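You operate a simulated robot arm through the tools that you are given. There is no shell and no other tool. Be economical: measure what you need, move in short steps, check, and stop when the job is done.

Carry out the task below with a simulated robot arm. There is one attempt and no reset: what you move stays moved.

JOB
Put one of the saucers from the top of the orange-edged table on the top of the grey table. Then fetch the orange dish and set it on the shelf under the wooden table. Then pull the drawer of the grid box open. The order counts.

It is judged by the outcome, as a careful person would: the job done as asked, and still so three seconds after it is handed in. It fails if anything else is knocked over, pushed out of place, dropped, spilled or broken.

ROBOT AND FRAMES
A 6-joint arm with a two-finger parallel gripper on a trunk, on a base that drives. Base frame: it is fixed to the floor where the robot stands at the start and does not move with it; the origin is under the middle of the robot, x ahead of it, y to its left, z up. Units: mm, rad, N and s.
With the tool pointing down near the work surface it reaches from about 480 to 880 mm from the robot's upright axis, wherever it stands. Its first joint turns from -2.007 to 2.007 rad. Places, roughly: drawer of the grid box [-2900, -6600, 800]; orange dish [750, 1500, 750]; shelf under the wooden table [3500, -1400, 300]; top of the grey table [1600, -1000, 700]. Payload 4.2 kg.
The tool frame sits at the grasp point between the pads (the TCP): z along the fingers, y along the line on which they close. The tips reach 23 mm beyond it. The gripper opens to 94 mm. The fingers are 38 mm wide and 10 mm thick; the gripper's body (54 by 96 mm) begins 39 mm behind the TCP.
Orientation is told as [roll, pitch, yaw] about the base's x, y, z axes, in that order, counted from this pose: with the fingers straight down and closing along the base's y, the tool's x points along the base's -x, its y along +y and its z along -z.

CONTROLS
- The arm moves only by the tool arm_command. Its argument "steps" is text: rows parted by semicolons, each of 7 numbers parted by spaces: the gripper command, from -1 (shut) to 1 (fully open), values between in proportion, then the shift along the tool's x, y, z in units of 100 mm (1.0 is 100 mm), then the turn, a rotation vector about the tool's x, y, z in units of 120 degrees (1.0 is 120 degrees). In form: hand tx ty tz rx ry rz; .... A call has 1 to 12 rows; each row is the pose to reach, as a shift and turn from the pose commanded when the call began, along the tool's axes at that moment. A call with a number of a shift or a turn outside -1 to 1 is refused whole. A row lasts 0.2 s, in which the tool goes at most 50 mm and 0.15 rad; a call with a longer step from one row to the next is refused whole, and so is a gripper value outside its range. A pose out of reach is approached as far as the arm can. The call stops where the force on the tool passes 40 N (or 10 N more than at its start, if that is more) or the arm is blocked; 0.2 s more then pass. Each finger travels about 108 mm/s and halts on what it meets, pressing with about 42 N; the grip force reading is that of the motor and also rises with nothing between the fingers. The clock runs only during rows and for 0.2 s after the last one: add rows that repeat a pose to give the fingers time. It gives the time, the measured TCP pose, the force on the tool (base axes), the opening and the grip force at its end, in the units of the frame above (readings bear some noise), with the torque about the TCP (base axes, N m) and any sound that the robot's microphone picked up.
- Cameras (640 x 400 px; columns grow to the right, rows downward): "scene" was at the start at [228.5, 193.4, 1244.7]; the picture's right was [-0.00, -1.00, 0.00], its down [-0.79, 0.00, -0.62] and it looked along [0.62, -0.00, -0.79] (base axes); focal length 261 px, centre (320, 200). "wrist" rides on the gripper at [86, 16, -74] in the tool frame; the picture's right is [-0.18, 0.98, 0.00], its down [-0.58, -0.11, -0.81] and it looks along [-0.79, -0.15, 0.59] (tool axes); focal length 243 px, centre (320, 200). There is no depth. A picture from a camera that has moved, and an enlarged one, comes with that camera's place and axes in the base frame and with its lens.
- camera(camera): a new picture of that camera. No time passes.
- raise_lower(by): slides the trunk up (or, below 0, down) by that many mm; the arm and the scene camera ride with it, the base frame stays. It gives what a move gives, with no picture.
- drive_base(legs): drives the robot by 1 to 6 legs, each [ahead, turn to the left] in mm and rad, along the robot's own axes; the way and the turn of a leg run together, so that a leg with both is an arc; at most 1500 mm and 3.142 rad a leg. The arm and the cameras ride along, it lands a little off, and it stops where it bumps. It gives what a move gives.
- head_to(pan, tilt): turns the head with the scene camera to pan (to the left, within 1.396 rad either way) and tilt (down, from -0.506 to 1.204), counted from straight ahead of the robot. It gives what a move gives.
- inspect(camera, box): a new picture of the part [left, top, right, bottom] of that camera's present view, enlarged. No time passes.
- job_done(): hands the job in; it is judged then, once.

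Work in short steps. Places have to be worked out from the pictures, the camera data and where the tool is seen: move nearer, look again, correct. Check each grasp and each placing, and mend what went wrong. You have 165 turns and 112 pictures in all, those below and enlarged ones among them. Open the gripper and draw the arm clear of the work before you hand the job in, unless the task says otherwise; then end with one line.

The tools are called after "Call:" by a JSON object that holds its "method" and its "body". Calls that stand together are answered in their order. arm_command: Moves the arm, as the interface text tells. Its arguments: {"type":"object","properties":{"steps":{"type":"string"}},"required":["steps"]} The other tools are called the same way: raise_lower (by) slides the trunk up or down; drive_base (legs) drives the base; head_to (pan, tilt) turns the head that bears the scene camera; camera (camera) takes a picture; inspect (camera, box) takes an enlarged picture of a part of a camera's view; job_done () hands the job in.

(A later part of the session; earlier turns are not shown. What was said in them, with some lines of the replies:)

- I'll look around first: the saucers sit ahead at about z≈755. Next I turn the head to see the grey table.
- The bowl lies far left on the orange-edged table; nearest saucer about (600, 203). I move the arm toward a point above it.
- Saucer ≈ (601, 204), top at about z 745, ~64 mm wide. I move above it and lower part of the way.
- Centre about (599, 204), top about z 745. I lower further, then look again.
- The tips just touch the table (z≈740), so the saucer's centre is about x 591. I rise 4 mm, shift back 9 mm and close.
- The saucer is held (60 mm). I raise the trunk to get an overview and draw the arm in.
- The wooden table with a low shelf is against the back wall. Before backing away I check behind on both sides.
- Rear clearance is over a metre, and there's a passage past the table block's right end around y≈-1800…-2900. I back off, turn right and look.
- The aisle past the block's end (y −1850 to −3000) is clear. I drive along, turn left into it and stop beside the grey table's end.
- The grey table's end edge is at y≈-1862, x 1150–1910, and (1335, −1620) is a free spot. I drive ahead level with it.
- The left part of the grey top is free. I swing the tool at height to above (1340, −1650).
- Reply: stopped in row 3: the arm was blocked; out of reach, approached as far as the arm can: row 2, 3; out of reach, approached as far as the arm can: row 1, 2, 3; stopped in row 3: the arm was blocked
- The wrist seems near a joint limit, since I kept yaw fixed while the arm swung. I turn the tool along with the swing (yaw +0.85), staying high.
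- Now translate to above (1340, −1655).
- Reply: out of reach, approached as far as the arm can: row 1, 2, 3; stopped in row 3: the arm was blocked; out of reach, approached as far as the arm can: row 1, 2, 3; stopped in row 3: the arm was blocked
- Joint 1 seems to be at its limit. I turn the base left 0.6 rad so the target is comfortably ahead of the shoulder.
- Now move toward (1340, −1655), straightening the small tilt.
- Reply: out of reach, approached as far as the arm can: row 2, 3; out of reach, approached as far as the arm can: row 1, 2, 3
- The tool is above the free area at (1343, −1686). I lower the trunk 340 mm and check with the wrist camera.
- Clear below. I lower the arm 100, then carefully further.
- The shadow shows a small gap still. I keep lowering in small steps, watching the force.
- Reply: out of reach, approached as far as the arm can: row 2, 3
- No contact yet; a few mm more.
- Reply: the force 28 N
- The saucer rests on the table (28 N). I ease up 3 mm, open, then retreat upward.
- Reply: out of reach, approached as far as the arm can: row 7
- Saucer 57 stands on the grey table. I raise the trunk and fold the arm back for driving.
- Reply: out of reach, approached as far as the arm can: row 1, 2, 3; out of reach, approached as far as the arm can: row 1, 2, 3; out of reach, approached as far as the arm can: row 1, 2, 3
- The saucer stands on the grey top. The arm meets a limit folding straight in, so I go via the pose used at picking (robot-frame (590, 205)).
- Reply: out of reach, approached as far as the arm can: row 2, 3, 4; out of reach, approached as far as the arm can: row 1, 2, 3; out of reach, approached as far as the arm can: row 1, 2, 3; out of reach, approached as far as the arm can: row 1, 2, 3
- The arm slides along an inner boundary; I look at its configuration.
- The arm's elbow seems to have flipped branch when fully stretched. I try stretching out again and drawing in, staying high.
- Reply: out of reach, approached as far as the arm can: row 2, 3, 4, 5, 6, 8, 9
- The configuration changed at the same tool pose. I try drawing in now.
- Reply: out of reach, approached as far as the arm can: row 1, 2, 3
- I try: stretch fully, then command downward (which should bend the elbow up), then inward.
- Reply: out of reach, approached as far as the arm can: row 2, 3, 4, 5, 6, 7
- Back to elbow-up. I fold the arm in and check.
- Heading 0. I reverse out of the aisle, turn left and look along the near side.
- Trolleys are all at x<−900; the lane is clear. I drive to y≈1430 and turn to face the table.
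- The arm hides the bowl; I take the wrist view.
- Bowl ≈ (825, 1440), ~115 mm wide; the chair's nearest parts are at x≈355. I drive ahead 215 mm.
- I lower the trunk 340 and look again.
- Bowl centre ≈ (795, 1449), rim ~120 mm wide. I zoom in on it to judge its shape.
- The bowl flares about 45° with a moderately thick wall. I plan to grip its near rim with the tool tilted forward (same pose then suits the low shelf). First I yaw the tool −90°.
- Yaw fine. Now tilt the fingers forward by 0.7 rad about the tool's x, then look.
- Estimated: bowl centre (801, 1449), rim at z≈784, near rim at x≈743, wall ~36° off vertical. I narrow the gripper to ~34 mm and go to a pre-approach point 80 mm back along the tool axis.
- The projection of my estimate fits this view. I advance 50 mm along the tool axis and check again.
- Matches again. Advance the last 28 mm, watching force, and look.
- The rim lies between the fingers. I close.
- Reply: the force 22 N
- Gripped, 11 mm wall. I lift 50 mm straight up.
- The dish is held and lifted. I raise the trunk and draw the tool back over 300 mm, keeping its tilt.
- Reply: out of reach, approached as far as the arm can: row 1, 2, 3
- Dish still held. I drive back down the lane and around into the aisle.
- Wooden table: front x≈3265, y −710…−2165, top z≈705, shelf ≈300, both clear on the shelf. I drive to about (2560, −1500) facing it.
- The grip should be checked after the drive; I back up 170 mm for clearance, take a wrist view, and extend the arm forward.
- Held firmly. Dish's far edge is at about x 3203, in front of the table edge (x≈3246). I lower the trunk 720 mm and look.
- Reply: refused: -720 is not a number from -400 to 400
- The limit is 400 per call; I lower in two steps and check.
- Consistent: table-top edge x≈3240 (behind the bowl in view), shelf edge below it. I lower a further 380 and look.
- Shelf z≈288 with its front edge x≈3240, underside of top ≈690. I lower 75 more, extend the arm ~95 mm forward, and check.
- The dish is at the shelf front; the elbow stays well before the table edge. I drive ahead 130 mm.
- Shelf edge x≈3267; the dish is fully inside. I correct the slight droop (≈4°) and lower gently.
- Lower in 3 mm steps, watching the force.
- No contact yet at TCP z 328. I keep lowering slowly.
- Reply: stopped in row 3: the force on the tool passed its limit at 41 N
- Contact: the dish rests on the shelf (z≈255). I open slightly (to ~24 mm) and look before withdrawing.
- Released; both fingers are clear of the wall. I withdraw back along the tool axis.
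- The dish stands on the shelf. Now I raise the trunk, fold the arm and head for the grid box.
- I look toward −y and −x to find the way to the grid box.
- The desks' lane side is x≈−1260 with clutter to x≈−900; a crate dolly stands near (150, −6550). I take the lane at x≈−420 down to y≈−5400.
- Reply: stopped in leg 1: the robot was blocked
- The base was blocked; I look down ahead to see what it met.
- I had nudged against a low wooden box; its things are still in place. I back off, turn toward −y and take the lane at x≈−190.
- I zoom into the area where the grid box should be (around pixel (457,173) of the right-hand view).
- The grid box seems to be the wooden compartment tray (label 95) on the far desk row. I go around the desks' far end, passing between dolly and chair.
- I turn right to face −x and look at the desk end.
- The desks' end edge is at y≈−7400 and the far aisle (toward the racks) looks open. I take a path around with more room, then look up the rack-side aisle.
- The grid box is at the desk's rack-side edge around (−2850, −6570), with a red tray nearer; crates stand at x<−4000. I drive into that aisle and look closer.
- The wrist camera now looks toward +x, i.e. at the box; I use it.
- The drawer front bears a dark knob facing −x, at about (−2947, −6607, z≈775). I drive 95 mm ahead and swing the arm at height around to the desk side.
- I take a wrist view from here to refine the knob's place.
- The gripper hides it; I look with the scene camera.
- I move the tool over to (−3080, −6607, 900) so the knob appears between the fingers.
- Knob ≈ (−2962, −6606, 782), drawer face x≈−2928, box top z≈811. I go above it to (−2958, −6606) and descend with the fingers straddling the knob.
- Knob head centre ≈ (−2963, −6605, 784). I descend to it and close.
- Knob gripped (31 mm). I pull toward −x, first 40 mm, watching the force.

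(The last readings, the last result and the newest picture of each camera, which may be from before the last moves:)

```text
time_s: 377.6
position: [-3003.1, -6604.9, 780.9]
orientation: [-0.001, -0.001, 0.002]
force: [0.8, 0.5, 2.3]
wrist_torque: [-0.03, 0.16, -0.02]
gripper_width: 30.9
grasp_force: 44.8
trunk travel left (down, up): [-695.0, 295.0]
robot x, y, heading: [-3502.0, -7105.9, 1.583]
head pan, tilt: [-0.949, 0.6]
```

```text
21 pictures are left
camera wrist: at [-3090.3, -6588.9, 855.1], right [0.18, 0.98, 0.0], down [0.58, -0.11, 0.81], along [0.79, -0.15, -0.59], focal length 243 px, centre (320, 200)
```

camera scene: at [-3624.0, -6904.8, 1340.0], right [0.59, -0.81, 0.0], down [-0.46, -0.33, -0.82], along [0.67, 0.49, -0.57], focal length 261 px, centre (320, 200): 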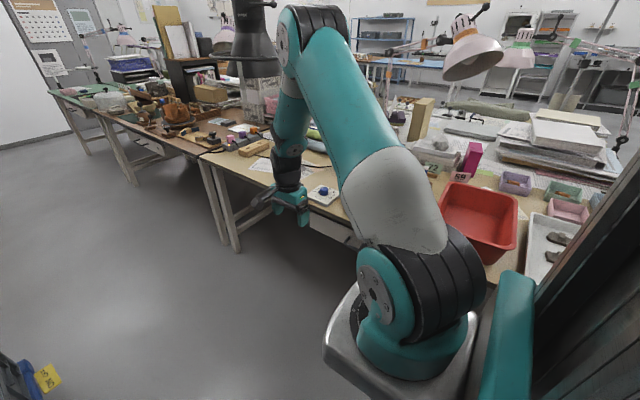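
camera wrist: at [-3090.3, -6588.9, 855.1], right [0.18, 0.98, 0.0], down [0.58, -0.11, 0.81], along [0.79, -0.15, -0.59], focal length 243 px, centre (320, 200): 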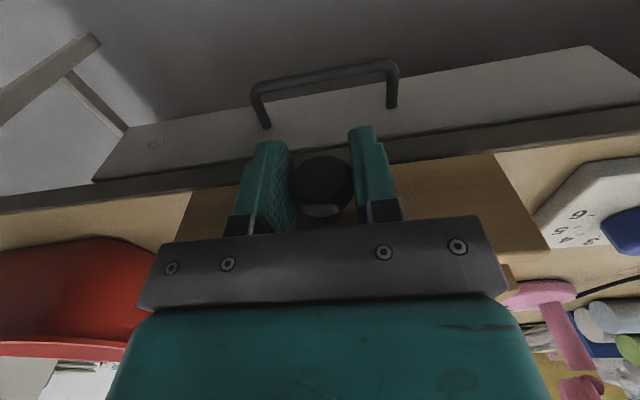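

Small force, the drawer front comes along. I continue to ~100 mm and check.

Call:
{"method": "arm_command", "body": {"steps": "-1 0.1 0 0 0 0 0; -1 0.2 0 0 0 0 0; -1 0.3 0 0 0 0 0; -1 0.4 0 0 0 0 0; -1 0.5 0 0 0 0 0; -1 0.6 0 0 0 0 0"}}

Call:
{"method": "camera", "body": {"camera": "wrist"}}

Call:
{"method": "camera", "body": {"camera": "scene"}}

```text
time_s: 379.0
position: [-3063.9, -6606.3, 780.7]
orientation: [0.001, -0.005, 0.0]
force: [0.6, -1.0, 17.1]
wrist_torque: [-0.06, 0.0, -0.02]
gripper_width: 30.8
grasp_force: 44.6
trunk travel left (down, up): [-695.0, 295.0]
robot x, y, heading: [-3502.7, -7102.8, 1.582]
head pan, tilt: [-0.949, 0.6]
```

```text
20 pictures are left
camera wrist: at [-3150.6, -6589.1, 854.9], right [0.18, 0.98, 0.0], down [0.58, -0.11, 0.81], along [0.79, -0.15, -0.59], focal length 243 px, centre (320, 200)
```

wrist: 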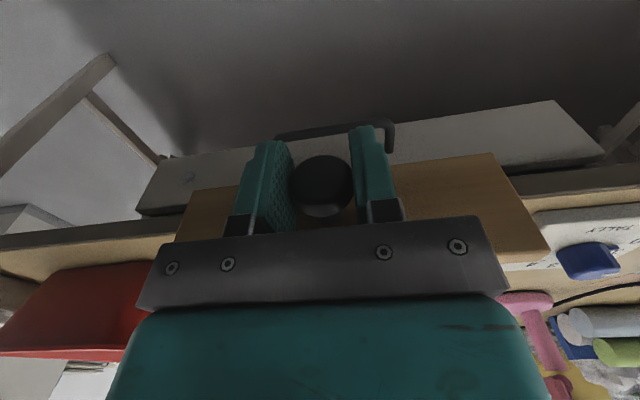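

```text
19 pictures are left
camera scene: at [-3624.3, -6905.4, 1340.2], right [0.59, -0.81, 0.0], down [-0.46, -0.33, -0.83], along [0.67, 0.49, -0.56], focal length 261 px, centre (320, 200)
```

scene: 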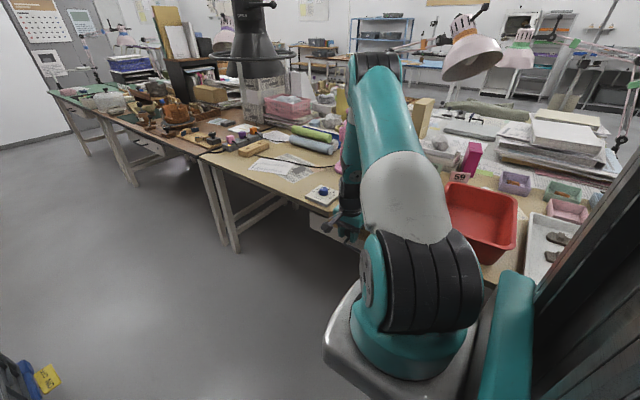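

About 100 mm out, some vertical force appears; I release the knob, rise, and look.

Call:
{"method": "arm_command", "body": {"steps": "-0.5 0 0 0 0 0 0; 0 0 0 0 0 0 0; 0.6 0 0 0 0 0 0; 0.8 0 0 0 0 0 0; 0.8 0 0 -0.3 0 0 0; 0.8 0 0 -0.7 0 0 0; 0.8 0 0 -1 0 0 0"}}

Call:
{"method": "arm_command", "body": {"steps": "0.8 0.3 0 -0.1 0 0 0; 0.8 0.5 0 -0.3 0 0 0; 0.8 0.5 0 -0.6 0 0 0"}}

Call:
{"method": "camera", "body": {"camera": "wrist"}}

```text
time_s: 380.6
position: [-3065.0, -6606.6, 879.7]
orientation: [-0.002, -0.002, 0.002]
force: [-0.4, -0.6, 0.0]
wrist_torque: [0.01, 0.01, -0.03]
gripper_width: 84.7
grasp_force: 0.1
trunk travel left (down, up): [-695.0, 295.0]
robot x, y, heading: [-3498.0, -7105.9, 1.582]
head pan, tilt: [-0.949, 0.6]
```

```text
time_s: 381.4
position: [-3115.3, -6604.5, 939.5]
orientation: [-0.002, -0.002, -0.001]
force: [1.5, -0.2, -0.9]
wrist_torque: [0.01, 0.04, -0.04]
gripper_width: 84.6
grasp_force: 0.1
trunk travel left (down, up): [-695.0, 295.0]
robot x, y, heading: [-3502.1, -7105.9, 1.588]
head pan, tilt: [-0.949, 0.6]
```

```text
18 pictures are left
camera wrist: at [-3200.7, -6588.7, 1013.9], right [0.18, 0.98, 0.0], down [0.58, -0.11, 0.81], along [0.79, -0.15, -0.59], focal length 243 px, centre (320, 200)
```

wrist: 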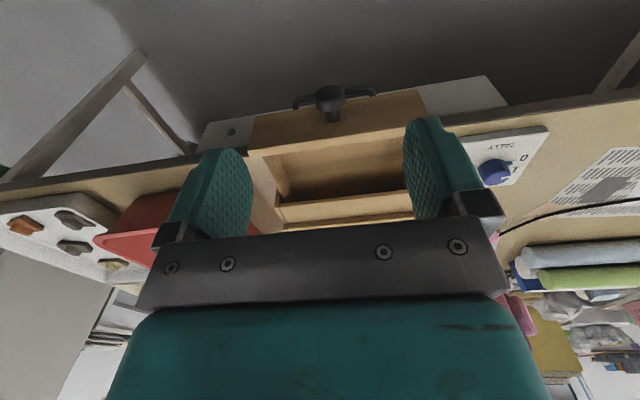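

The drawer is open with its inside showing. I zoom in to check level and box position.

Call:
{"method": "inspect", "body": {"camera": "wrist", "box": [220, 70, 460, 220]}}

Call:
{"method": "head_to", "body": {"pan": -1.3, "tilt": 0.6}}

Call:
{"method": "camera", "body": {"camera": "scene"}}

```text
2.67 times, centred on (340, 145) of wrist
camera zoom: at [-3200.7, -6588.7, 1013.9], right [0.18, 0.98, 0.0], down [0.58, -0.11, 0.81], along [0.79, -0.15, -0.59], focal length 647 px, centre (267, 347)
```

zoom: 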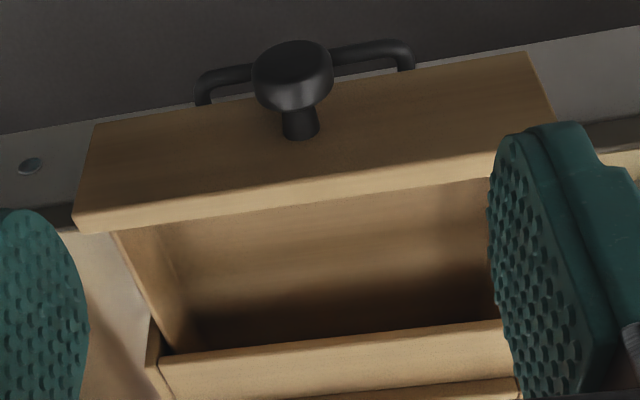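

```text
time_s: 382.2
position: [-3113.4, -6605.9, 939.7]
orientation: [-0.001, -0.002, 0.001]
force: [0.0, -0.2, 1.1]
wrist_torque: [0.0, -0.05, -0.04]
gripper_width: 84.6
grasp_force: 0.0
trunk travel left (down, up): [-695.0, 295.0]
robot x, y, heading: [-3499.4, -7107.2, 1.583]
head pan, tilt: [-1.3, 0.6]
```

```text
16 pictures are left
camera scene: at [-3610.4, -6932.5, 1340.0], right [0.28, -0.96, 0.0], down [-0.54, -0.16, -0.82], along [0.79, 0.23, -0.57], focal length 261 px, centre (320, 200)
```

scene: 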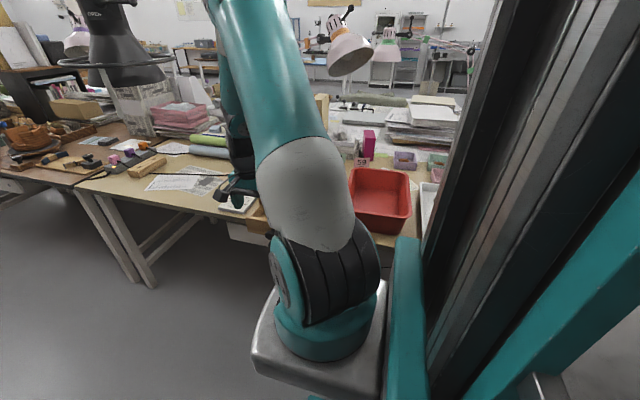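

The drawer stands open about 100 mm, level, box in place. I draw the arm clear upward and back.

Call:
{"method": "raise_lower", "body": {"by": 250}}

Call:
{"method": "arm_command", "body": {"steps": "0.8 0.2 0.3 0 0 0 0; 0.8 0.4 0.6 0 0 0 0; 0.8 0.6 0.9 0 0 0 0"}}

Call:
{"method": "camera", "body": {"camera": "wrist"}}

```text
time_s: 384.8
position: [-3113.6, -6605.4, 1190.3]
orientation: [-0.003, 0.0, 0.001]
force: [-0.1, -0.3, -0.3]
wrist_torque: [0.0, -0.02, 0.0]
gripper_width: 84.6
grasp_force: 0.1
trunk travel left (down, up): [-945.0, 45.0]
robot x, y, heading: [-3498.5, -7103.4, 1.579]
head pan, tilt: [-1.3, 0.6]
```

```text
time_s: 385.6
position: [-3174.7, -6514.7, 1189.6]
orientation: [-0.002, -0.001, 0.0]
force: [0.6, -0.3, -0.9]
wrist_torque: [0.04, 0.03, -0.03]
gripper_width: 84.8
grasp_force: 0.1
trunk travel left (down, up): [-945.0, 45.0]
robot x, y, heading: [-3498.9, -7105.8, 1.578]
head pan, tilt: [-1.3, 0.6]
```

```text
15 pictures are left
camera wrist: at [-3261.1, -6498.5, 1263.8], right [0.18, 0.98, 0.0], down [0.58, -0.11, 0.81], along [0.79, -0.15, -0.59], focal length 243 px, centre (320, 200)
```

wrist: 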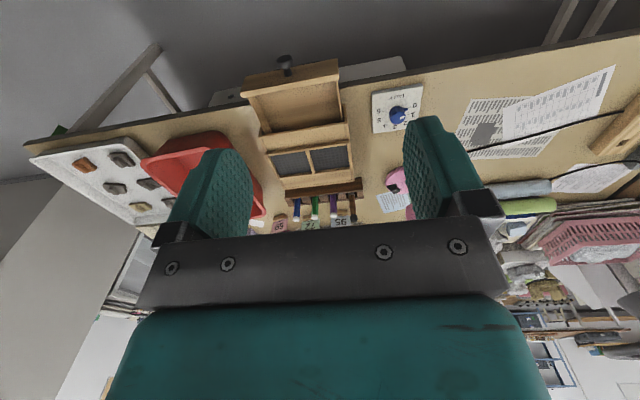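

The grid box's drawer stands wide open, everything around it is in place, and the arm is clear with the gripper open. I hand the job in.

Call:
{"method": "job_done", "body": {}}

```text
The job is handed in.
```

I did all three jobs in order and handed in: saucer 57 is on the grey table, the orange dish is on the shelf under the wooden table, and the grid box drawer is pulled open about 100 mm. On the way to the grid box the base was stopped by a low wooden box with a dustpan on it; it may have shifted slightly, but the things on it stayed in place.
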